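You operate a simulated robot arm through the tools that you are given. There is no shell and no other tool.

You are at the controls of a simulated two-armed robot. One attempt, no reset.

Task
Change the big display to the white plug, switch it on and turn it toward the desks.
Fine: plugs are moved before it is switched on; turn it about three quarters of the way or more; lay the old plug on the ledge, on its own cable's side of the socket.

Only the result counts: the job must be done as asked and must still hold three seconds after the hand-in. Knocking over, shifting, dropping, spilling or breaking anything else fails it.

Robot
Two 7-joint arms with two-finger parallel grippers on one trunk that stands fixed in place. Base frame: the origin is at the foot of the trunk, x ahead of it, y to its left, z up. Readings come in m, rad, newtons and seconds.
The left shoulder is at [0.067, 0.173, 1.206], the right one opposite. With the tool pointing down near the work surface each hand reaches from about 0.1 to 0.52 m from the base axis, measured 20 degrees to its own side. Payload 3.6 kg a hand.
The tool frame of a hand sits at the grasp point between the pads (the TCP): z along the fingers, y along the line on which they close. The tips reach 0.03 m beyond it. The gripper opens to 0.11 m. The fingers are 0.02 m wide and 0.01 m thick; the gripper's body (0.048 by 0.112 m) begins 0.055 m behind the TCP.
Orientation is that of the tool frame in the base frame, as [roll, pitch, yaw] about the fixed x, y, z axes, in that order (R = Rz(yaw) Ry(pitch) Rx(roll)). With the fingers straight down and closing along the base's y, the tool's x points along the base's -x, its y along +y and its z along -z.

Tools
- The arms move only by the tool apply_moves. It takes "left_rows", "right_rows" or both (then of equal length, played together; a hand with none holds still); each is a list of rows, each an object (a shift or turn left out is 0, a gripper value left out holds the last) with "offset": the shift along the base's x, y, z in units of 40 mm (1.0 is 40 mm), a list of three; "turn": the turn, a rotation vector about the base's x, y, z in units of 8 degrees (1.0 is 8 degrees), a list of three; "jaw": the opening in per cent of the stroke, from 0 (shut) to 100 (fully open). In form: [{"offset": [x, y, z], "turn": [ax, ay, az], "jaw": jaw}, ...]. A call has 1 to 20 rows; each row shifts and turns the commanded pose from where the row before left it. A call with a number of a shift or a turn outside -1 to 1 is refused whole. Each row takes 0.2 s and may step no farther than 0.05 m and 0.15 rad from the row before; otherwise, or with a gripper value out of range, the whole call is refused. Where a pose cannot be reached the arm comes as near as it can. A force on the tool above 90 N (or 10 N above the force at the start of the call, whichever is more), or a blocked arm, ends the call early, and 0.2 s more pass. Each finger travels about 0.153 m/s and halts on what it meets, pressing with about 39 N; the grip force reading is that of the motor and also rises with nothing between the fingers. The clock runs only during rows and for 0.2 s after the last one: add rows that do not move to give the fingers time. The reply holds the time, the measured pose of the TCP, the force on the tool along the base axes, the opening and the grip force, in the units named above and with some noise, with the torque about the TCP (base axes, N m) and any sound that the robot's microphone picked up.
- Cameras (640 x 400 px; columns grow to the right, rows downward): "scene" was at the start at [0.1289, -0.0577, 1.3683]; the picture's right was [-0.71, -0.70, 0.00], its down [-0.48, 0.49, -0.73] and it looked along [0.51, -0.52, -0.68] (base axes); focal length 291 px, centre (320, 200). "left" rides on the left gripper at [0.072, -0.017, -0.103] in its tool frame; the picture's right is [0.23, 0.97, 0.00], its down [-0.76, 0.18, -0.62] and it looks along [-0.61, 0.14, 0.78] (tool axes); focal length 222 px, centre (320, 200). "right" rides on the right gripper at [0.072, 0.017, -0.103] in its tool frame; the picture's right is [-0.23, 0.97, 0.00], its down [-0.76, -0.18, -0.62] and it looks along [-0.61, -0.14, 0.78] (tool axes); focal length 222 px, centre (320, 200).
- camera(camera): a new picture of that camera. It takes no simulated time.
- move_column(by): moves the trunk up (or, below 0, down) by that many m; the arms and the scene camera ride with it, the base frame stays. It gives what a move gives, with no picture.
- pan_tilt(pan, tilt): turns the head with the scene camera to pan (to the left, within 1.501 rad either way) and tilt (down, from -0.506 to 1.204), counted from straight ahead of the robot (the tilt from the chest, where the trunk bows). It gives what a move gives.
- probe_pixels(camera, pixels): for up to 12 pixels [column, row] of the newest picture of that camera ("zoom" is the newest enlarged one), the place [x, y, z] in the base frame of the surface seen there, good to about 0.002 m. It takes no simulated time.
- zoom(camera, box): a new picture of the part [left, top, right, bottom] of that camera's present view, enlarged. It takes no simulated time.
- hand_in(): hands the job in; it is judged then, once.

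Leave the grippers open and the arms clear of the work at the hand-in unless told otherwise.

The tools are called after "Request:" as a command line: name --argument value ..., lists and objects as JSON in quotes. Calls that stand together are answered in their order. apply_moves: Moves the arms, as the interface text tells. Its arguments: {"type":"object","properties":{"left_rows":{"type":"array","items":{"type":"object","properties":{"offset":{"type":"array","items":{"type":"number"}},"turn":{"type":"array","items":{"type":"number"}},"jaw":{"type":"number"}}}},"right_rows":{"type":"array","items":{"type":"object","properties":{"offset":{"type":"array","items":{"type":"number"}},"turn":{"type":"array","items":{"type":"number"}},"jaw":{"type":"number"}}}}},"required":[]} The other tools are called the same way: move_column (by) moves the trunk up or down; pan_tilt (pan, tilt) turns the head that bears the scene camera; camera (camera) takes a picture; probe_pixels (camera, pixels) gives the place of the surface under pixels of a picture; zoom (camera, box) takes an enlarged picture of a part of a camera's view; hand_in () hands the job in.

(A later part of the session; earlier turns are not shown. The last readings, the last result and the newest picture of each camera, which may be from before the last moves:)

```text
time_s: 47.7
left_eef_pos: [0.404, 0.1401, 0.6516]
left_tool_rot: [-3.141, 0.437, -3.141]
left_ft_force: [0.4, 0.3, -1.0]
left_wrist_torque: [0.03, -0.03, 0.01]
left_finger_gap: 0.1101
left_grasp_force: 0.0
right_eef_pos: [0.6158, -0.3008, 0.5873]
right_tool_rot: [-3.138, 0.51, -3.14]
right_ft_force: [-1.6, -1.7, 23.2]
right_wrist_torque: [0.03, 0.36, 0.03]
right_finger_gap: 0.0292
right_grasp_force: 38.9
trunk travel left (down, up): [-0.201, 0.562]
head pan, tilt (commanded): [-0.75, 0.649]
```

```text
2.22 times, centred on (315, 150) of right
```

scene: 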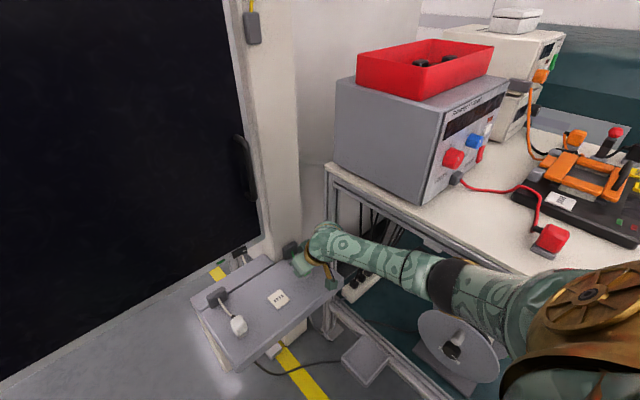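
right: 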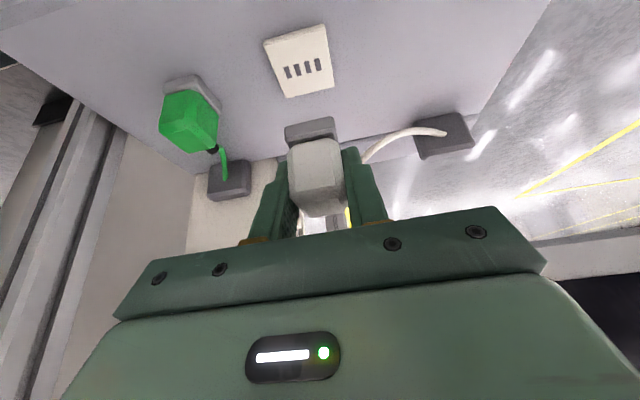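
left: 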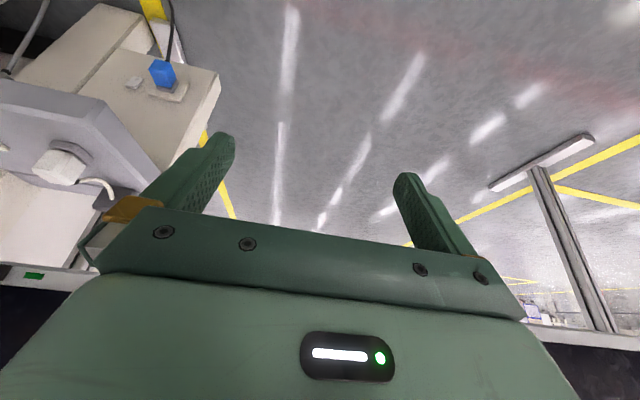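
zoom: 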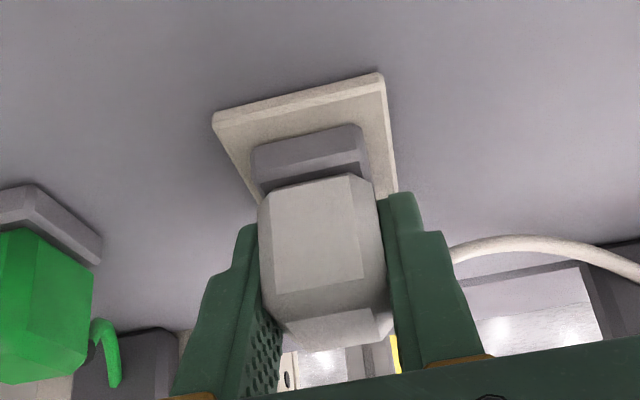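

I read 23 N and no snap, so the base rests on the plate but hasn't latched. I'll measure the base's x and y position against the plate to see which way it's off.

Request:
probe_pixels --camera "zoom" --pixels '[[258, 165], [360, 140], [308, 150], [308, 165], [308, 138], [255, 150], [355, 128], [215, 118], [376, 80], [310, 105], [310, 115], [392, 190]]'

Request:
zoom --camera "right" --box '[270, 80, 350, 150]'

```text
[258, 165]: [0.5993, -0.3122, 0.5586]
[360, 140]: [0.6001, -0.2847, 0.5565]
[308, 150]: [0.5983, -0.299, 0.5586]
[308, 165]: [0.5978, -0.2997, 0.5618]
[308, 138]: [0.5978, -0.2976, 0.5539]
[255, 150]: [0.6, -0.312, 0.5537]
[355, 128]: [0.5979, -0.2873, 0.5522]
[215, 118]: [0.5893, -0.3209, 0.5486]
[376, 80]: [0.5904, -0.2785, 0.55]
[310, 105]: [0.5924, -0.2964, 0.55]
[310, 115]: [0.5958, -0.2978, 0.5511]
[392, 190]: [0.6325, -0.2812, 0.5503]
```

```text
5.71 times, centred on (310, 115) of right
```

zoom: 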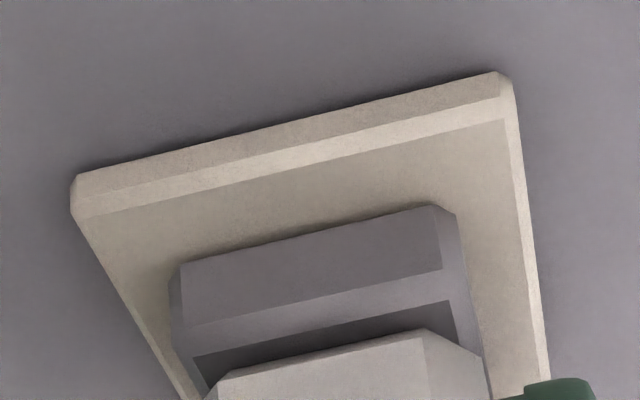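

The base is flush on the plate and aligned within about 0.5 mm of where the green one was. It may just need a firmer press, so I'll push a bit more and listen.

Request:
apply_moves --right_rows '[{"offset": [0, 0, -0.05]}, {"offset": [0, 0, -0.05]}, {}]'

Request:
zoom --camera "right" --box '[230, 60, 400, 240]'

```text
time_s: 48.5
left_eef_pos: [0.4035, 0.1408, 0.653]
left_tool_rot: [-3.139, 0.438, -3.141]
left_ft_force: [0.6, -0.5, 0.3]
left_wrist_torque: [-0.03, -0.02, 0.02]
left_finger_gap: 0.1102
left_grasp_force: 0.0
right_eef_pos: [0.6168, -0.2983, 0.5873]
right_tool_rot: [-3.138, 0.513, -3.14]
right_ft_force: [-4.7, -6.5, 46.6]
right_wrist_torque: [-0.05, 0.46, -0.02]
right_finger_gap: 0.029
right_grasp_force: 39.5
trunk travel left (down, up): [-0.201, 0.562]
head pan, tilt (commanded): [-0.75, 0.649]
```

```text
2.22 times, centred on (315, 150) of right
```

zoom: 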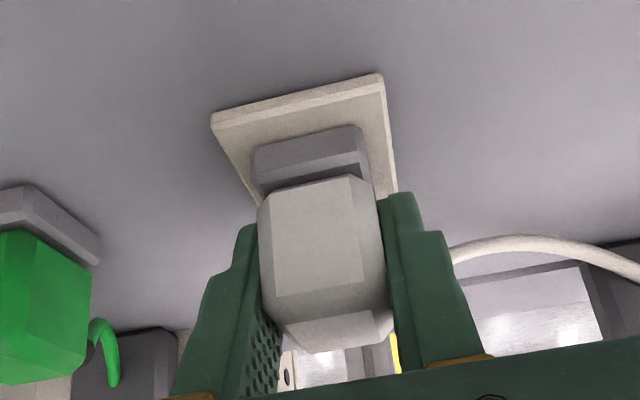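

46 N and still no click. Pressing harder seems unwise. I'll back off to light contact first, then see whether it settles on release.

Request:
apply_moves --right_rows '[{"offset": [0, 0, 0.09]}, {"offset": [0, 0, 0.08]}, {}]'

Request:
zoom --camera "right" --box '[270, 80, 350, 150]'

```text
time_s: 49.3
left_eef_pos: [0.4055, 0.141, 0.6501]
left_tool_rot: [-3.14, 0.434, 3.141]
left_ft_force: [-0.8, -0.3, 0.5]
left_wrist_torque: [-0.01, 0.03, 0.05]
left_finger_gap: 0.1101
left_grasp_force: 0.0
right_eef_pos: [0.6153, -0.2985, 0.5874]
right_tool_rot: [-3.138, 0.504, -3.139]
right_ft_force: [5.6, -4.1, 20.1]
right_wrist_torque: [-0.11, -0.57, -0.08]
right_finger_gap: 0.0291
right_grasp_force: 39.4
trunk travel left (down, up): [-0.201, 0.562]
head pan, tilt (commanded): [-0.75, 0.649]
```

```text
5.71 times, centred on (310, 115) of right
```

zoom: 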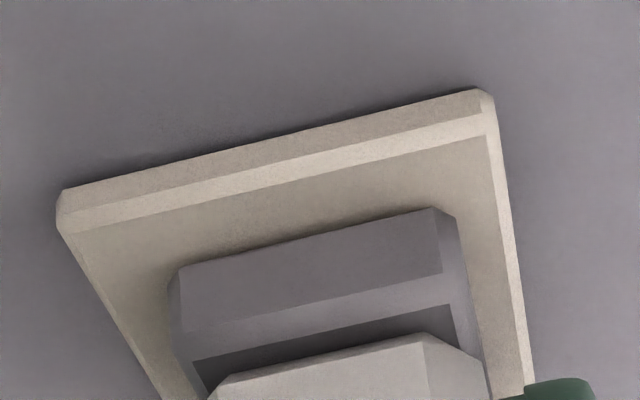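

Still 20 N from residual friction. I'll ease up another 1.5 mm and re-read.

Request:
apply_moves --right_rows '[{"offset": [0, 0, 0.04]}, {}]'

```text
time_s: 49.9
left_eef_pos: [0.4058, 0.1408, 0.6507]
left_tool_rot: [3.141, 0.436, -3.14]
left_ft_force: [0.4, -0.2, 0.1]
left_wrist_torque: [0.05, -0.02, 0.01]
left_finger_gap: 0.1098
left_grasp_force: 0.1
right_eef_pos: [0.6135, -0.2984, 0.5877]
right_tool_rot: [-3.14, 0.497, -3.14]
right_ft_force: [1.9, 1.0, 7.1]
right_wrist_torque: [0.06, -0.24, 0.03]
right_finger_gap: 0.0292
right_grasp_force: 39.7
trunk travel left (down, up): [-0.201, 0.562]
head pan, tilt (commanded): [-0.75, 0.649]
```

Light contact of 7 N at (0.6135,-0.2984,0.5877), which is almost exactly where the green one was gripped. I'll release now and listen.

Request:
apply_moves --right_rows '[{"jaw": 32}, {"jaw": 45}, {"jaw": 60}, {}]'

Request:
zoom --camera "right" --box '[230, 60, 400, 240]'

```text
time_s: 50.9
left_eef_pos: [0.4056, 0.1395, 0.6509]
left_tool_rot: [-3.142, 0.434, -3.141]
left_ft_force: [0.4, 0.4, 0.6]
left_wrist_torque: [-0.02, 0.01, 0.04]
left_finger_gap: 0.1101
left_grasp_force: 0.1
right_eef_pos: [0.6153, -0.3002, 0.588]
right_tool_rot: [-3.141, 0.502, -3.14]
right_ft_force: [0.6, 0.1, -0.3]
right_wrist_torque: [0.02, 0.0, 0.01]
right_finger_gap: 0.0658
right_grasp_force: 0.0
trunk travel left (down, up): [-0.201, 0.562]
head pan, tilt (commanded): [-0.75, 0.649]
```

```text
2.22 times, centred on (315, 150) of right
```

zoom: 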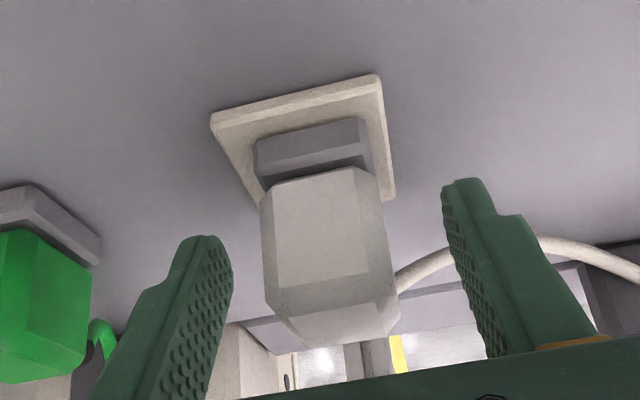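

The plug stands in the socket at nearly the same picture position as the green one did, but no snap was heard. I'll check its height (seated should be about 0.6015) and the display's indicator.

Request:
probe_pixels --camera "zoom" --pixels '[[310, 150], [310, 135], [258, 160], [362, 135], [315, 230], [330, 325], [300, 325], [360, 320], [300, 108], [300, 115]]'

Request:
zoom --camera "scene" --box '[200, 220, 300, 300]'

Request:
camera --camera "scene"

```text
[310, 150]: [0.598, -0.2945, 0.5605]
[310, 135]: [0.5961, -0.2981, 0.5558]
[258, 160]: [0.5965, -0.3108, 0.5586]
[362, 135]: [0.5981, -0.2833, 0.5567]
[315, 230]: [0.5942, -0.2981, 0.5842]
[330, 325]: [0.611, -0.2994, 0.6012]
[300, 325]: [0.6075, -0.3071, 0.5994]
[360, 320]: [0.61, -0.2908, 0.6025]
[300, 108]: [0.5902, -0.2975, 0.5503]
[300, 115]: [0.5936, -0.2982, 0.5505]
```

```text
5.00 times, centred on (250, 260) of scene
```

zoom: 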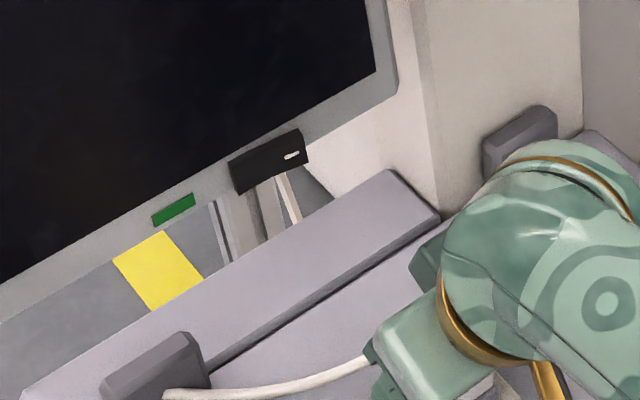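

```text
taken
```

scene: 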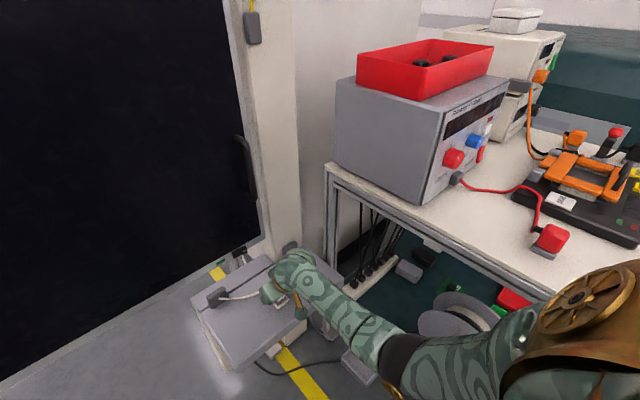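

The plug's top is at 0.601–0.602, the same as the green one when seated, but I'm not sure it's latched. I'll regrip it at this centred position and listen: a snap would mean it was latched, silence that it's only standing there.

Request:
apply_moves --right_rows '[{"jaw": 0}, {}, {}]'

Request:
zoom --camera "right" --box '[230, 60, 400, 240]'

```text
time_s: 51.7
left_eef_pos: [0.4059, 0.1395, 0.6509]
left_tool_rot: [-3.14, 0.433, 3.141]
left_ft_force: [0.2, -0.1, 0.4]
left_wrist_torque: [0.03, 0.03, -0.01]
left_finger_gap: 0.1098
left_grasp_force: 0.1
right_eef_pos: [0.6166, -0.2993, 0.5888]
right_tool_rot: [-3.138, 0.501, -3.138]
right_ft_force: [1.1, 0.5, 1.2]
right_wrist_torque: [0.0, 0.02, 0.0]
right_finger_gap: 0.0292
right_grasp_force: 38.8
trunk travel left (down, up): [-0.201, 0.562]
head pan, tilt (commanded): [-0.75, 0.649]
```

```text
2.22 times, centred on (315, 150) of right
```

zoom: 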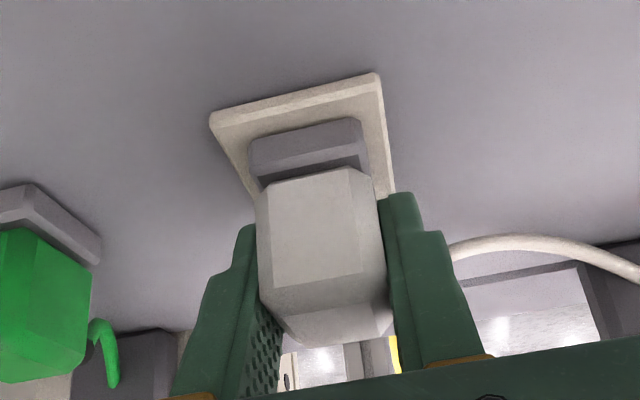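

No snap, so it isn't latched. To compare precisely, I'll release, rise to the exact pose I used to view the green plug (z≈0.671), and take the same zoom.

Request:
apply_moves --right_rows '[{"jaw": 32}, {"jaw": 45}, {"jaw": 65}, {"offset": [-0.02, 0, 0.4]}, {"offset": [-0.02, 0, 0.8]}, {"offset": [0, 0, 0.86]}, {}]'

Request:
zoom --camera "right" --box '[240, 0, 400, 130]'

```text
time_s: 53.3
left_eef_pos: [0.4044, 0.141, 0.6505]
left_tool_rot: [-3.14, 0.431, -3.141]
left_ft_force: [0.0, -0.5, 0.5]
left_wrist_torque: [0.02, 0.03, 0.01]
left_finger_gap: 0.1101
left_grasp_force: 0.1
right_eef_pos: [0.6132, -0.2995, 0.6728]
right_tool_rot: [-3.14, 0.503, -3.139]
right_ft_force: [-0.7, 0.2, 0.0]
right_wrist_torque: [0.03, -0.01, -0.07]
right_finger_gap: 0.0714
right_grasp_force: 0.1
trunk travel left (down, up): [-0.201, 0.562]
head pan, tilt (commanded): [-0.75, 0.649]
```

```text
3.08 times, centred on (320, 65) of right
```

zoom: 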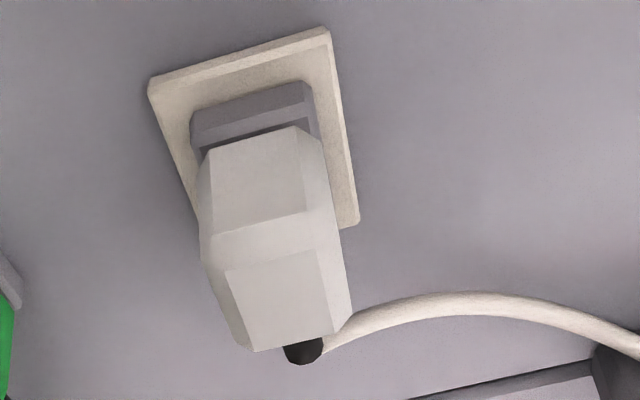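

The views match in pose. The white plug appears about 8 zoomed px higher in the picture than the green did, meaning it sits nearer the robot (−x) or lower. I'll probe the same features to tell which.

Request:
probe_pixels --camera "zoom" --pixels '[[260, 180], [260, 147], [250, 102], [205, 122], [300, 92], [282, 292], [235, 282], [285, 327], [250, 90], [250, 115], [220, 300], [330, 262]]'

Request:
probe_pixels --camera "zoom" --pixels '[[270, 180], [280, 180], [240, 180], [250, 160], [270, 160], [230, 100], [270, 93], [285, 90], [240, 60], [280, 48], [165, 85], [322, 40]]'

```text
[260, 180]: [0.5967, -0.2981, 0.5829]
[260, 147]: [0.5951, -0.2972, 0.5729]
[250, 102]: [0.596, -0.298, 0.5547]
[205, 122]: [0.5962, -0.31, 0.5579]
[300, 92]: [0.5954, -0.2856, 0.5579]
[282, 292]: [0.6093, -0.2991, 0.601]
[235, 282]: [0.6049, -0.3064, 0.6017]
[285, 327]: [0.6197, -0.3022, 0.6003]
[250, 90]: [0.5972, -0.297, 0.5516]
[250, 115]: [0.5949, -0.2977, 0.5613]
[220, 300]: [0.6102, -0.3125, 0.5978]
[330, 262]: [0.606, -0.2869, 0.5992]
```

```text
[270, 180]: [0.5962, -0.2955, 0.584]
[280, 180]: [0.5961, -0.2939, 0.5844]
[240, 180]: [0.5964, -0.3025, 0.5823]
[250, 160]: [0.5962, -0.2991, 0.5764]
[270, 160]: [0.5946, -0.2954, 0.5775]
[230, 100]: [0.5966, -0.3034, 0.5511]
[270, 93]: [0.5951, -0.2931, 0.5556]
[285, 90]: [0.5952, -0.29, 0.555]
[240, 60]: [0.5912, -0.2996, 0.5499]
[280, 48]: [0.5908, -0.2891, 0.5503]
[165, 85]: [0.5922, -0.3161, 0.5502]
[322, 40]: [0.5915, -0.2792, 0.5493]
```

The white plug's front face is at x≈0.5958 against 0.5982 for the green when seated, so it needs about +2.4 mm in x. The y position matches. I'll descend, regrip, lift a few mm, shift +2.4 mm in x, and press in again.

Request:
apply_moves --right_rows '[{"offset": [0, 0, -0.75]}, {"offset": [0, 0, -0.75]}, {"offset": [0, 0, -0.58]}, {}, {"jaw": 0}, {}, {}, {"offset": [0, 0, 0.12]}, {"offset": [0.06, 0, 0]}, {}]'

Request:
zoom --camera "right" --box '[230, 60, 400, 240]'

```text
time_s: 55.5
left_eef_pos: [0.4049, 0.1403, 0.6519]
left_tool_rot: [-3.141, 0.435, -3.14]
left_ft_force: [0.0, -0.5, -0.2]
left_wrist_torque: [0.04, 0.03, 0.01]
left_finger_gap: 0.1101
left_grasp_force: 0.0
right_eef_pos: [0.6158, -0.2992, 0.5932]
right_tool_rot: [-3.139, 0.502, -3.14]
right_ft_force: [0.4, 0.9, -0.3]
right_wrist_torque: [-0.01, 0.01, 0.01]
right_finger_gap: 0.029
right_grasp_force: 38.9
trunk travel left (down, up): [-0.201, 0.562]
head pan, tilt (commanded): [-0.75, 0.649]
```

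```text
2.22 times, centred on (315, 150) of right
```

zoom: 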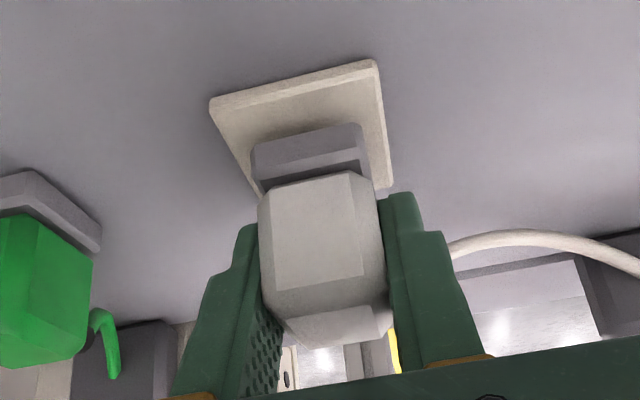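

Request:
apply_moves --right_rows '[{"offset": [0, 0, -0.08]}, {"offset": [0, 0, -0.06]}, {"offset": [0, 0, -0.06]}, {}]'

Request:
zoom --camera "right" --box '[230, 60, 400, 240]'

```text
time_s: 56.5
left_eef_pos: [0.4045, 0.1398, 0.6515]
left_tool_rot: [3.141, 0.436, 3.142]
left_ft_force: [-0.5, -0.3, 0.7]
left_wrist_torque: [0.03, -0.03, 0.0]
left_finger_gap: 0.1098
left_grasp_force: 0.1
right_eef_pos: [0.6159, -0.2992, 0.5895]
right_tool_rot: [-3.14, 0.507, -3.14]
right_ft_force: [-1.6, -0.8, 18.8]
right_wrist_torque: [0.08, 0.34, -0.01]
right_finger_gap: 0.0292
right_grasp_force: 39.1
trunk travel left (down, up): [-0.201, 0.562]
head pan, tilt (commanded): [-0.75, 0.649]
```

```text
2.22 times, centred on (315, 150) of right
```

zoom: 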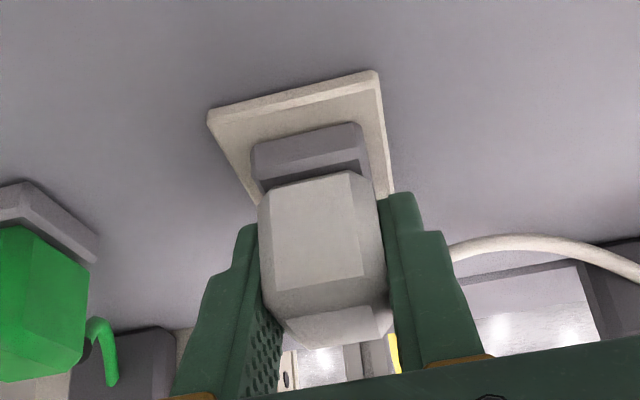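

The position now matches the green's seated picture within about 0.5 mm, at 19 N press and no snap. I'll ease off to a few newtons and release here, since earlier it was 2.4 mm off when released.

Request:
apply_moves --right_rows '[{"offset": [0, 0, 0.06]}, {"offset": [0, 0, 0.015]}, {}]'

```text
time_s: 57.3
left_eef_pos: [0.4054, 0.141, 0.6505]
left_tool_rot: [-3.141, 0.436, 3.141]
left_ft_force: [-0.1, -0.9, -0.2]
left_wrist_torque: [0.02, -0.02, 0.01]
left_finger_gap: 0.11
left_grasp_force: 0.2
right_eef_pos: [0.6156, -0.2992, 0.5893]
right_tool_rot: [-3.139, 0.503, -3.14]
right_ft_force: [4.6, -1.3, 10.9]
right_wrist_torque: [0.01, -0.15, -0.01]
right_finger_gap: 0.0293
right_grasp_force: 39.1
trunk travel left (down, up): [-0.201, 0.562]
head pan, tilt (commanded): [-0.75, 0.649]
```

Request:
apply_moves --right_rows '[{"offset": [0, 0, 0.03]}, {}, {"jaw": 30}, {"jaw": 40}, {"jaw": 65}, {"offset": [-0.04, 0, 0.4]}, {"offset": [-0.04, 0, 0.8]}, {"offset": [0, 0, 0.86]}, {}]'

Request:
zoom --camera "right" --box '[240, 0, 400, 130]'

```text
time_s: 59.3
left_eef_pos: [0.4064, 0.1399, 0.6511]
left_tool_rot: [3.141, 0.434, 3.141]
left_ft_force: [-0.5, -0.9, 0.1]
left_wrist_torque: [0.04, -0.03, 0.0]
left_finger_gap: 0.11
left_grasp_force: 0.1
right_eef_pos: [0.6132, -0.3, 0.6734]
right_tool_rot: [-3.14, 0.504, -3.14]
right_ft_force: [-0.5, 0.3, 0.5]
right_wrist_torque: [-0.03, -0.01, 0.0]
right_finger_gap: 0.0712
right_grasp_force: 0.0
trunk travel left (down, up): [-0.201, 0.562]
head pan, tilt (commanded): [-0.75, 0.649]
```

```text
3.08 times, centred on (320, 65) of right
```

zoom: 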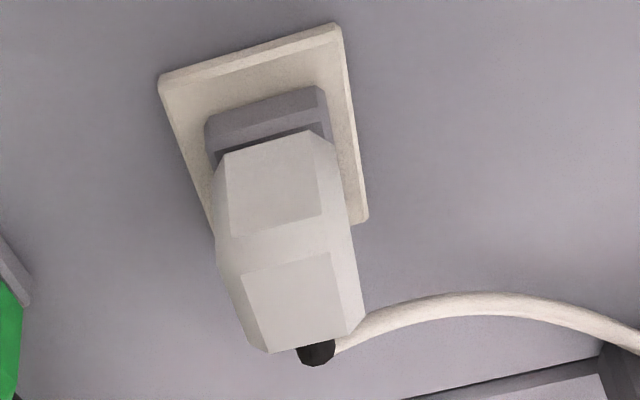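

After release the plug sits about +1.4 mm in x and +1.3 mm in y from the green's seated position. Release drag is shifting it by a millimetre or two each time. I'll regrip, lift slightly, go to the corrected spot, and press lightly while stepping around it, listening for the snap.

Request:
apply_moves --right_rows '[{"offset": [0.03, 0, -0.75]}, {"offset": [0.03, 0, -0.75]}, {"offset": [0, 0, -0.56]}, {}, {"jaw": 0}, {}, {}, {"offset": [0, 0, 0.1]}, {"offset": [-0.04, 0.03, 0]}, {}]'

Request:
zoom --camera "right" --box '[230, 60, 400, 240]'

```text
time_s: 61.5
left_eef_pos: [0.4048, 0.1396, 0.6511]
left_tool_rot: [3.141, 0.434, 3.14]
left_ft_force: [0.0, 0.0, -0.1]
left_wrist_torque: [-0.02, -0.02, 0.02]
left_finger_gap: 0.1101
left_grasp_force: 0.0
right_eef_pos: [0.6132, -0.2982, 0.5934]
right_tool_rot: [-3.141, 0.502, 3.141]
right_ft_force: [-0.2, 0.6, -0.7]
right_wrist_torque: [0.02, -0.01, -0.01]
right_finger_gap: 0.0291
right_grasp_force: 38.8
trunk travel left (down, up): [-0.201, 0.562]
head pan, tilt (commanded): [-0.75, 0.649]
```

```text
2.22 times, centred on (315, 150) of right
```

zoom: 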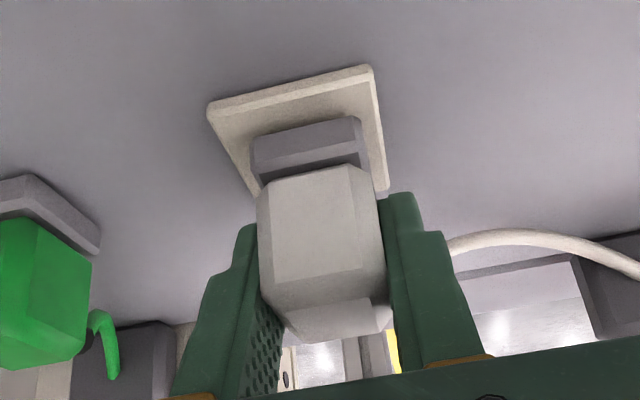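

Request:
apply_moves --right_rows '[{"offset": [0, 0, -0.08]}, {"offset": [0, 0, -0.06]}, {}]'

```text
time_s: 62.3
left_eef_pos: [0.4045, 0.1402, 0.6525]
left_tool_rot: [-3.142, 0.433, -3.141]
left_ft_force: [0.2, -0.1, 0.4]
left_wrist_torque: [0.01, 0.01, -0.01]
left_finger_gap: 0.1102
left_grasp_force: 0.1
right_eef_pos: [0.6148, -0.2987, 0.5901]
right_tool_rot: [-3.137, 0.507, -3.14]
right_ft_force: [-1.9, -1.0, 16.9]
right_wrist_torque: [-0.02, 0.31, 0.0]
right_finger_gap: 0.0293
right_grasp_force: 39.8
trunk travel left (down, up): [-0.201, 0.562]
head pan, tilt (commanded): [-0.75, 0.649]
```

17 N and no snap. I'll sweep in small lateral steps under light press, starting toward −x.

Request:
apply_moves --right_rows '[{"offset": [0, 0, 0.03]}, {"offset": [-0.03, 0, 0]}, {"offset": [-0.03, 0, 0]}, {"offset": [-0.03, 0, 0]}, {}]'

Request:
zoom --camera "right" --box '[230, 60, 400, 240]'

```text
time_s: 63.5
left_eef_pos: [0.404, 0.139, 0.6518]
left_tool_rot: [3.141, 0.435, -3.141]
left_ft_force: [-0.5, -0.7, 0.1]
left_wrist_torque: [-0.01, -0.02, -0.04]
left_finger_gap: 0.1098
left_grasp_force: 0.0
right_eef_pos: [0.6106, -0.2973, 0.5895]
right_tool_rot: [-3.14, 0.506, -3.141]
right_ft_force: [7.2, 0.7, 18.0]
right_wrist_torque: [0.09, -0.11, -0.04]
right_finger_gap: 0.029
right_grasp_force: 38.0
trunk travel left (down, up): [-0.201, 0.562]
head pan, tilt (commanded): [-0.75, 0.649]
```

```text
2.22 times, centred on (315, 150) of right
```

zoom: 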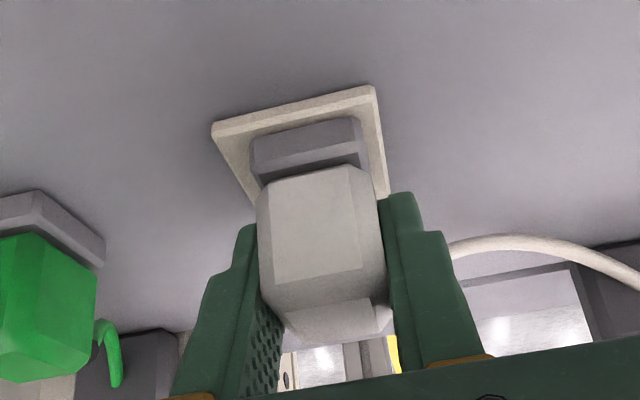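

Nothing within that sweep. The zero-force release earlier matched the seat in y exactly, so that y command is right and only x needs fixing. I'll lift, move to x +3.8 mm and y −1.2 mm from here, and lower until barely touching.

Request:
apply_moves --right_rows '[{"offset": [0, 0, 0.12]}, {"offset": [0.095, -0.03, 0]}, {}, {"offset": [0, 0, -0.06]}, {"offset": [0, 0, -0.03]}, {}]'

Request:
zoom --camera "right" --box '[230, 60, 400, 240]'

```text
time_s: 64.9
left_eef_pos: [0.4048, 0.1401, 0.6511]
left_tool_rot: [3.141, 0.434, 3.141]
left_ft_force: [0.5, -0.9, 0.3]
left_wrist_torque: [0.01, 0.0, 0.0]
left_finger_gap: 0.11
left_grasp_force: 0.1
right_eef_pos: [0.6133, -0.2994, 0.5913]
right_tool_rot: [3.141, 0.504, -3.141]
right_ft_force: [-1.9, -0.6, 3.8]
right_wrist_torque: [0.02, 0.1, 0.02]
right_finger_gap: 0.0291
right_grasp_force: 38.8
trunk travel left (down, up): [-0.201, 0.562]
head pan, tilt (commanded): [-0.75, 0.649]
```

```text
2.22 times, centred on (315, 150) of right
```

zoom: 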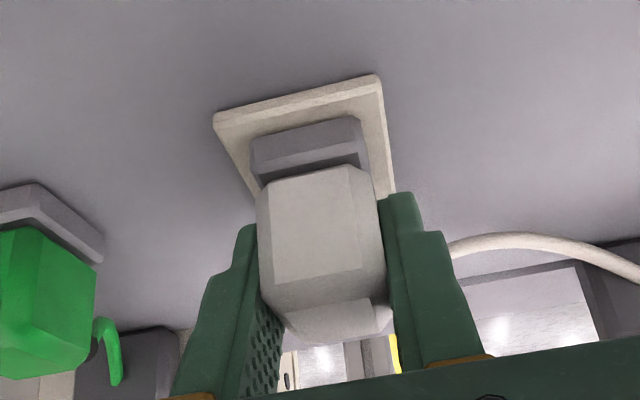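

The plug has probably pitched slightly in the grip from the sweep. I'll ease up 1 mm, release so it settles flat, rise to the reference pose and compare again.

Request:
apply_moves --right_rows '[{"offset": [0, 0, 0.025]}, {}, {"jaw": 29}, {"jaw": 32}, {"jaw": 65}, {}, {"offset": [0, 0, 0.4]}, {"offset": [0, 0, 0.8]}, {"offset": [0, 0, 0.79]}, {}]'

Request:
zoom --camera "right" --box '[240, 0, 400, 130]'

```text
time_s: 67.1
left_eef_pos: [0.4052, 0.1398, 0.6512]
left_tool_rot: [3.141, 0.432, 3.141]
left_ft_force: [-0.4, 0.2, -0.3]
left_wrist_torque: [-0.02, 0.01, 0.02]
left_finger_gap: 0.1099
left_grasp_force: 0.1
right_eef_pos: [0.6129, -0.2975, 0.6704]
right_tool_rot: [-3.138, 0.503, -3.14]
right_ft_force: [0.4, 1.0, 0.0]
right_wrist_torque: [-0.01, 0.05, 0.01]
right_finger_gap: 0.0714
right_grasp_force: 0.1
trunk travel left (down, up): [-0.201, 0.562]
head pan, tilt (commanded): [-0.75, 0.649]
```

```text
3.08 times, centred on (320, 65) of right
```

zoom: 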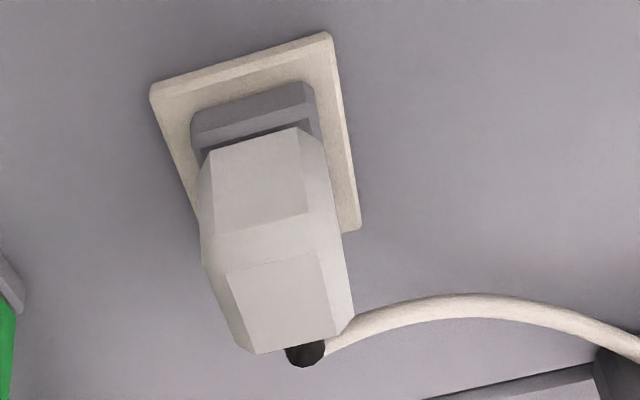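

y matches; x is about 1.9 mm short. I'll regrip, lift 2.4 mm, move +1.9 mm in x, lower by the same 2.4 mm so there's no pressing, and check.

Request:
apply_moves --right_rows '[{"offset": [0, 0, -0.8]}, {"offset": [0, 0, -0.8]}, {"offset": [0, 0, -0.45]}, {}, {"jaw": 0}, {}, {}, {"offset": [0, 0, 0.06]}, {"offset": [0.048, 0, 0]}, {"offset": [0, 0, -0.06]}, {}]'

Request:
zoom --camera "right" --box '[230, 60, 400, 240]'

```text
time_s: 69.5
left_eef_pos: [0.4051, 0.1401, 0.6509]
left_tool_rot: [-3.141, 0.434, -3.141]
left_ft_force: [0.5, -0.2, 0.4]
left_wrist_torque: [0.02, 0.01, 0.0]
left_finger_gap: 0.11
left_grasp_force: 0.0
right_eef_pos: [0.6156, -0.2989, 0.5881]
right_tool_rot: [-3.141, 0.502, -3.14]
right_ft_force: [-0.3, 1.1, 1.8]
right_wrist_torque: [0.05, 0.0, 0.02]
right_finger_gap: 0.0292
right_grasp_force: 39.1
trunk travel left (down, up): [-0.201, 0.562]
head pan, tilt (commanded): [-0.75, 0.649]
```

```text
2.22 times, centred on (315, 150) of right
```

zoom: 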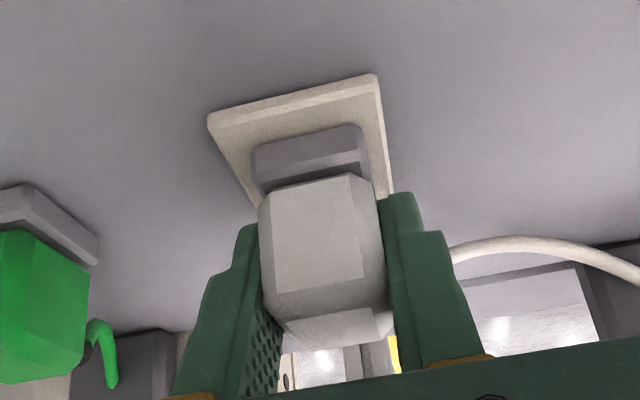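

Aligned and just touching at 1.8 N. Now I'll press straight down in steps at this better alignment.

Request:
apply_moves --right_rows '[{"offset": [0, 0, -0.08]}, {"offset": [0, 0, -0.08]}, {}]'

```text
time_s: 70.3
left_eef_pos: [0.4025, 0.1416, 0.6534]
left_tool_rot: [3.141, 0.438, 3.141]
left_ft_force: [0.2, -0.1, 0.8]
left_wrist_torque: [-0.01, -0.01, 0.01]
left_finger_gap: 0.1101
left_grasp_force: 0.0
right_eef_pos: [0.6167, -0.2984, 0.5891]
right_tool_rot: [-3.138, 0.516, -3.14]
right_ft_force: [-6.9, -1.3, 40.4]
right_wrist_torque: [0.07, 0.72, 0.02]
right_finger_gap: 0.0293
right_grasp_force: 39.8
trunk travel left (down, up): [-0.201, 0.562]
head pan, tilt (commanded): [-0.75, 0.649]
```

40 N and no snap. I'll return to zero force, release, and inspect the settled position from the reference pose.

Request:
apply_moves --right_rows '[{"offset": [0, 0, 0.08]}, {"offset": [0, 0, 0.08]}, {}, {"offset": [0, 0, 0.02]}, {}]'

```text
time_s: 71.5
left_eef_pos: [0.4052, 0.14, 0.6508]
left_tool_rot: [-3.141, 0.433, -3.141]
left_ft_force: [0.0, 0.0, 0.2]
left_wrist_torque: [0.01, 0.0, -0.01]
left_finger_gap: 0.11
left_grasp_force: 0.0
right_eef_pos: [0.6142, -0.299, 0.589]
right_tool_rot: [-3.141, 0.501, -3.14]
right_ft_force: [1.7, 2.3, 8.2]
right_wrist_torque: [0.08, -0.25, 0.01]
right_finger_gap: 0.0289
right_grasp_force: 39.1
trunk travel left (down, up): [-0.201, 0.562]
head pan, tilt (commanded): [-0.75, 0.649]
```

Request:
apply_moves --right_rows '[{"offset": [0, 0, 0.035]}, {}, {"jaw": 29}, {"jaw": 32}, {"jaw": 65}, {}, {"offset": [0, 0, 0.4]}, {"offset": [0, 0, 0.8]}, {"offset": [0, 0, 0.79]}, {}]'

Request:
zoom --camera "right" --box '[240, 0, 400, 130]'

```text
time_s: 73.7
left_eef_pos: [0.4046, 0.1407, 0.6501]
left_tool_rot: [-3.141, 0.432, 3.142]
left_ft_force: [-0.2, -0.9, 0.6]
left_wrist_torque: [0.0, 0.02, -0.02]
left_finger_gap: 0.1098
left_grasp_force: 0.0
right_eef_pos: [0.6158, -0.3011, 0.6707]
right_tool_rot: [-3.139, 0.501, 3.141]
right_ft_force: [0.2, -0.8, 0.0]
right_wrist_torque: [0.02, 0.01, 0.02]
right_finger_gap: 0.0713
right_grasp_force: 0.0
trunk travel left (down, up): [-0.201, 0.562]
head pan, tilt (commanded): [-0.75, 0.649]
```

```text
3.08 times, centred on (320, 65) of right
```

zoom: 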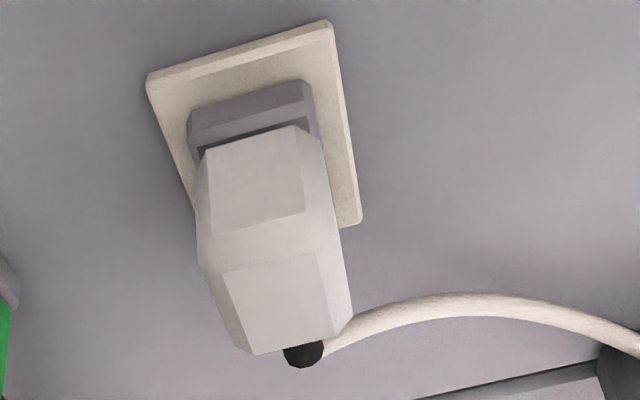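

The plug now sits within about 0.3 mm of where the green one was. I'll try pushing it home from above with closed fingertips, starting by closing the jaw and moving over the plug's top centre.

Request:
apply_moves --right_rows '[{"offset": [-0.15, 0.02, 0], "jaw": 0}, {"offset": [0, 0, 0]}, {"offset": [0, 0, -0.4]}, {"offset": [0, 0, -0.3]}, {}]'

Request:
zoom --camera "right" --box '[230, 40, 400, 240]'

```text
time_s: 74.9
left_eef_pos: [0.4057, 0.1404, 0.6514]
left_tool_rot: [3.14, 0.433, 3.141]
left_ft_force: [0.4, -0.4, 0.8]
left_wrist_torque: [-0.03, -0.01, 0.02]
left_finger_gap: 0.1101
left_grasp_force: 0.1
right_eef_pos: [0.6089, -0.2989, 0.6419]
right_tool_rot: [-3.14, 0.502, -3.139]
right_ft_force: [-0.2, 0.4, -0.5]
right_wrist_torque: [-0.02, 0.0, 0.03]
right_finger_gap: 0.0
right_grasp_force: 38.0
trunk travel left (down, up): [-0.201, 0.562]
head pan, tilt (commanded): [-0.75, 0.649]
```

```text
2.00 times, centred on (315, 140) of right
```

zoom: 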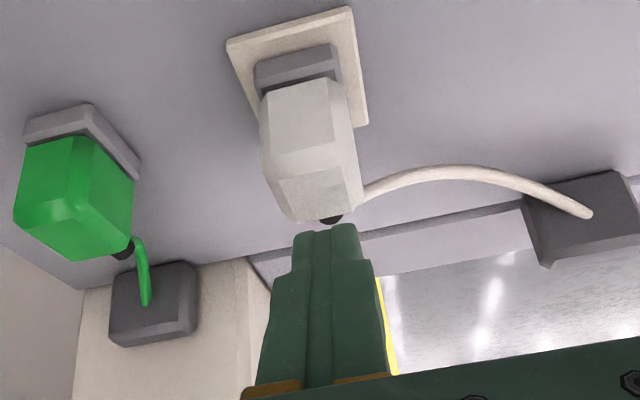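

The fingertips are just above the plug top. I'll lower to contact and press progressively.

Request:
apply_moves --right_rows '[{"offset": [-0.03, 0.01, -0.15]}, {"offset": [0, 0, -0.1]}, {"offset": [0, 0, -0.08]}, {}]'

Request:
zoom --camera "right" --box '[230, 40, 400, 240]'

```text
time_s: 75.9
left_eef_pos: [0.4041, 0.1403, 0.6517]
left_tool_rot: [3.142, 0.436, -3.142]
left_ft_force: [0.8, -1.1, -0.9]
left_wrist_torque: [0.01, -0.02, -0.02]
left_finger_gap: 0.1099
left_grasp_force: 0.0
right_eef_pos: [0.609, -0.2983, 0.6313]
right_tool_rot: [-3.139, 0.508, -3.141]
right_ft_force: [-3.1, -1.3, 15.9]
right_wrist_torque: [-0.05, -0.01, 0.02]
right_finger_gap: 0.0
right_grasp_force: 38.0
trunk travel left (down, up): [-0.201, 0.562]
head pan, tilt (commanded): [-0.75, 0.649]
```

```text
2.00 times, centred on (315, 140) of right
```

zoom: 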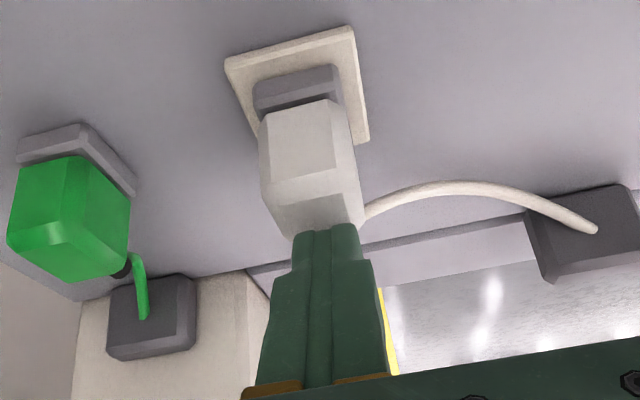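

16 N on top and stable. I'll press further, step by step.

Request:
apply_moves --right_rows '[{"offset": [0.01, 0, -0.08]}, {"offset": [0.01, 0, -0.08]}, {}]'

```text
time_s: 76.7
left_eef_pos: [0.4023, 0.1412, 0.6537]
left_tool_rot: [-3.139, 0.44, 3.14]
left_ft_force: [-0.4, -0.1, -0.2]
left_wrist_torque: [-0.01, 0.02, 0.02]
left_finger_gap: 0.1101
left_grasp_force: 0.0
right_eef_pos: [0.6099, -0.2974, 0.6314]
right_tool_rot: [-3.136, 0.518, -3.139]
right_ft_force: [-10.0, -2.9, 51.0]
right_wrist_torque: [-0.11, -0.03, -0.05]
right_finger_gap: 0.0
right_grasp_force: 37.9
trunk travel left (down, up): [-0.201, 0.562]
head pan, tilt (commanded): [-0.75, 0.649]
```

51 N with no movement, so it's on a hard stop. One last step to about 70 N.

Request:
apply_moves --right_rows '[{"offset": [0.01, 0, -0.08]}, {}]'

```text
time_s: 77.3
left_eef_pos: [0.4013, 0.1416, 0.6536]
left_tool_rot: [-3.141, 0.442, 3.141]
left_ft_force: [0.2, 0.0, 0.0]
left_wrist_torque: [0.0, 0.03, -0.04]
left_finger_gap: 0.1099
left_grasp_force: 0.1
right_eef_pos: [0.6094, -0.2981, 0.6313]
right_tool_rot: [-3.135, 0.523, -3.139]
right_ft_force: [-18.4, -4.0, 65.6]
right_wrist_torque: [-0.17, 0.19, -0.09]
right_finger_gap: 0.0
right_grasp_force: 38.2
trunk travel left (down, up): [-0.201, 0.562]
head pan, tilt (commanded): [-0.75, 0.649]
```

No snap at 65 N either, so depth isn't the problem. I'll back straight off, open, and check the plug's position again from the reference pose.

Request:
apply_moves --right_rows '[{"offset": [-0.01, 0, 0.08]}, {"offset": [-0.01, 0, 0.08]}, {"offset": [-0.01, 0, 0.08]}, {"offset": [0, 0, 0.1]}, {"offset": [0, 0, 0.5]}, {"offset": [0.18, 0, 0.45], "jaw": 65}, {}]'

Request:
zoom --camera "right" --box '[240, 0, 400, 130]'

```text
time_s: 78.9
left_eef_pos: [0.4046, 0.1397, 0.6518]
left_tool_rot: [3.141, 0.433, -3.141]
left_ft_force: [0.3, -0.1, 0.5]
left_wrist_torque: [-0.02, 0.02, -0.03]
left_finger_gap: 0.1098
left_grasp_force: 0.0
right_eef_pos: [0.6143, -0.2983, 0.6718]
right_tool_rot: [-3.14, 0.501, -3.139]
right_ft_force: [-0.1, -1.1, -0.8]
right_wrist_torque: [-0.03, 0.01, 0.01]
right_finger_gap: 0.0715
right_grasp_force: 0.1
trunk travel left (down, up): [-0.201, 0.562]
head pan, tilt (commanded): [-0.75, 0.649]
```

```text
3.08 times, centred on (320, 65) of right
```

zoom: 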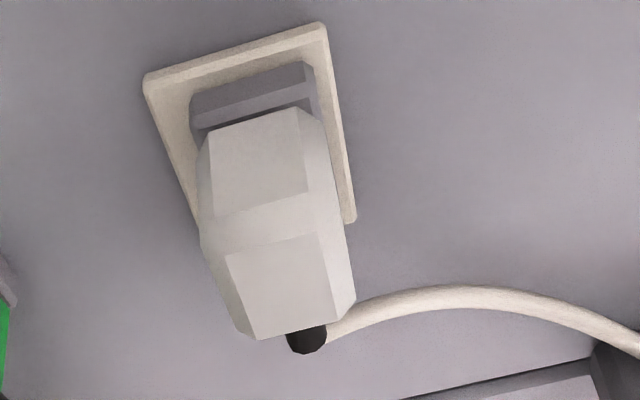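

The plug slid about 4 mm when I withdrew, so it's definitely not latched. I want to see whether the plug has pins or some feature underneath. I'll use the left hand's camera from below: pitch the left hand up and move it nearer, which also shows under the display.

Request:
apply_moves --left_rows '[{"offset": [0.12, -0.4, -0.15], "turn": [0, -0.9, -0.35]}, {"offset": [0.12, -0.4, -0.15], "turn": [0, -0.9, -0.35]}, {"offset": [0.12, -0.4, -0.15], "turn": [0, -0.9, -0.35]}, {"offset": [0.12, -0.4, -0.15], "turn": [0, -0.9, -0.35]}, {"offset": [0.12, -0.4, -0.15], "turn": [0, -0.9, -0.35]}, {"offset": [0.12, -0.4, -0.15], "turn": [0, -0.9, -0.35]}]'

Request:
camera --camera "left"

Request:
camera --camera "scene"

```text
time_s: 80.3
left_eef_pos: [0.4332, 0.0465, 0.6147]
left_tool_rot: [2.872, 1.165, 2.622]
left_ft_force: [-0.2, 0.3, 1.0]
left_wrist_torque: [0.04, 0.01, -0.03]
left_finger_gap: 0.1097
left_grasp_force: 0.1
right_eef_pos: [0.616, -0.298, 0.6726]
right_tool_rot: [-3.141, 0.503, -3.139]
right_ft_force: [-0.4, -0.3, 0.2]
right_wrist_torque: [-0.02, 0.02, -0.06]
right_finger_gap: 0.0714
right_grasp_force: 0.0
trunk travel left (down, up): [-0.201, 0.562]
head pan, tilt (commanded): [-0.75, 0.649]
```

```text
taken
```

left: 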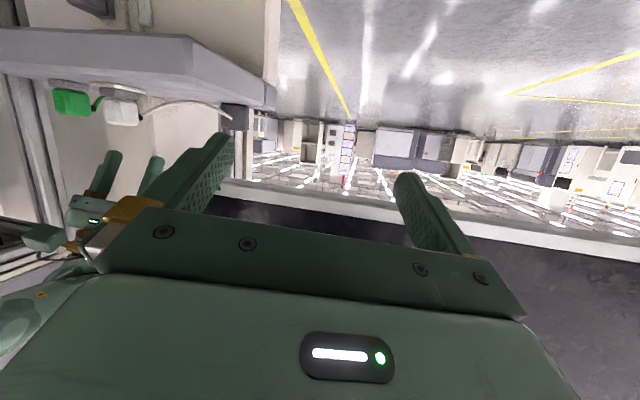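

```text
taken
```

scene: 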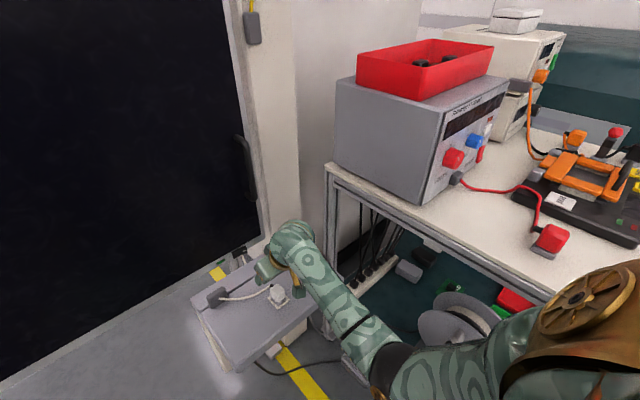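

That's a useful low view of the ledge edge-on (upside down). I'll zoom on the two plugs and under the display.

Request:
zoom --camera "left" --box '[30, 60, 190, 160]'

Request:
zoom --camera "left" --box '[190, 90, 420, 260]'

```text
4.00 times, centred on (110, 110) of left
```

zoom: 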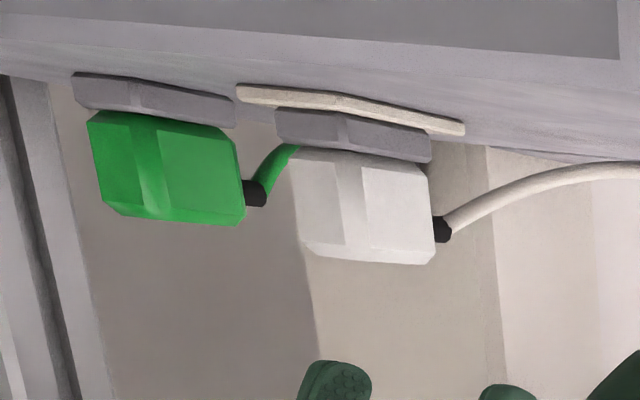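

```text
2.35 times, centred on (305, 175) of left
```

zoom: 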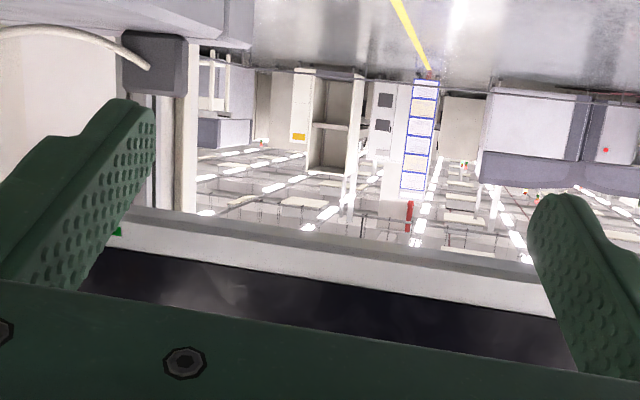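

Both plugs sit flush. I'll regrip the white plug and lift it about 9 cm, so this low camera can see its underside.

Request:
apply_moves --right_rows '[{"offset": [-0.05, 0, -0.8]}, {"offset": [-0.05, 0, -0.8]}, {"offset": [0, 0, -0.45]}, {}, {"jaw": 0}, {}, {}, {"offset": [0, 0, 0.4]}, {"offset": [0, 0, 0.8]}, {"offset": [0, 0, 0.9]}, {}]'

Request:
zoom --camera "left" --box '[30, 60, 190, 200]'

Request:
zoom --camera "left" --box '[90, 90, 160, 150]'

```text
time_s: 82.7
left_eef_pos: [0.434, 0.0453, 0.6137]
left_tool_rot: [2.873, 1.166, 2.627]
left_ft_force: [-0.1, -0.2, 0.9]
left_wrist_torque: [0.0, 0.02, -0.01]
left_finger_gap: 0.1099
left_grasp_force: 0.0
right_eef_pos: [0.6135, -0.2988, 0.6741]
right_tool_rot: [-3.14, 0.501, -3.14]
right_ft_force: [-0.8, -0.6, -1.2]
right_wrist_torque: [0.03, -0.01, -0.02]
right_finger_gap: 0.0293
right_grasp_force: 39.0
trunk travel left (down, up): [-0.201, 0.562]
head pan, tilt (commanded): [-0.75, 0.649]
```

```text
2.86 times, centred on (110, 130) of left
```

zoom: 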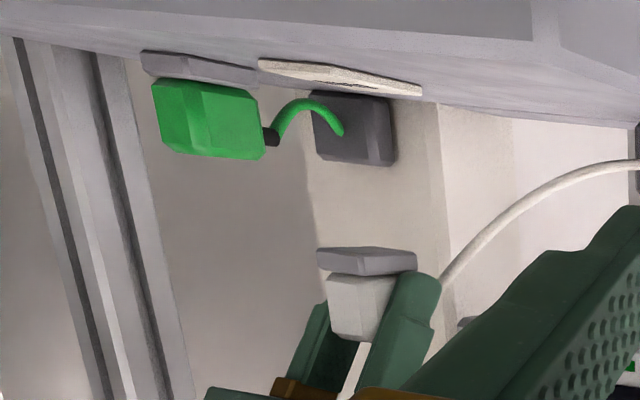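

```text
6.67 times, centred on (125, 120) of left
```

zoom: 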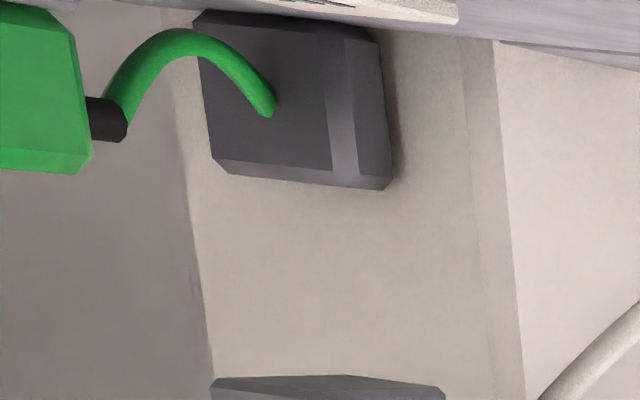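

The underside is a flat grey base with no pins, so seating is purely a matter of alignment. I'll bring the plug back over the socket and hover about 1 cm above for a careful probe-based alignment.

Request:
apply_moves --right_rows '[{"offset": [0.1, -0.03, 0]}, {"offset": [0, 0, -0.8]}, {"offset": [0, 0, -0.8]}, {"offset": [0, 0, -0.25]}, {}]'

Request:
zoom --camera "right" --box '[260, 70, 360, 150]'

Request:
zoom --camera "left" --box '[70, 70, 150, 130]'

```text
time_s: 83.9
left_eef_pos: [0.4334, 0.0455, 0.6135]
left_tool_rot: [2.872, 1.167, 2.626]
left_ft_force: [-0.1, 0.5, 0.8]
left_wrist_torque: [-0.02, -0.01, -0.01]
left_finger_gap: 0.1103
left_grasp_force: 0.0
right_eef_pos: [0.6171, -0.3017, 0.5986]
right_tool_rot: [-3.139, 0.503, -3.141]
right_ft_force: [0.0, -0.5, 0.1]
right_wrist_torque: [-0.01, 0.01, 0.0]
right_finger_gap: 0.029
right_grasp_force: 39.1
trunk travel left (down, up): [-0.201, 0.562]
head pan, tilt (commanded): [-0.75, 0.649]
```

```text
5.00 times, centred on (310, 110) of right
```

zoom: 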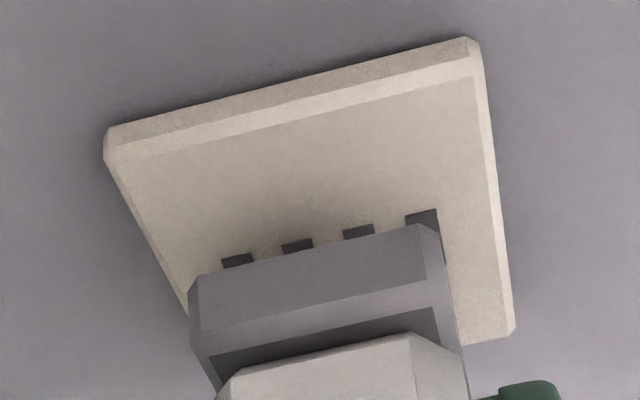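

```text
6.67 times, centred on (110, 100) of left
```

zoom: 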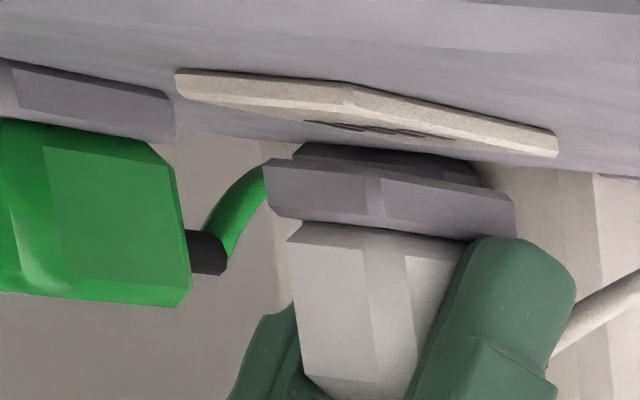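

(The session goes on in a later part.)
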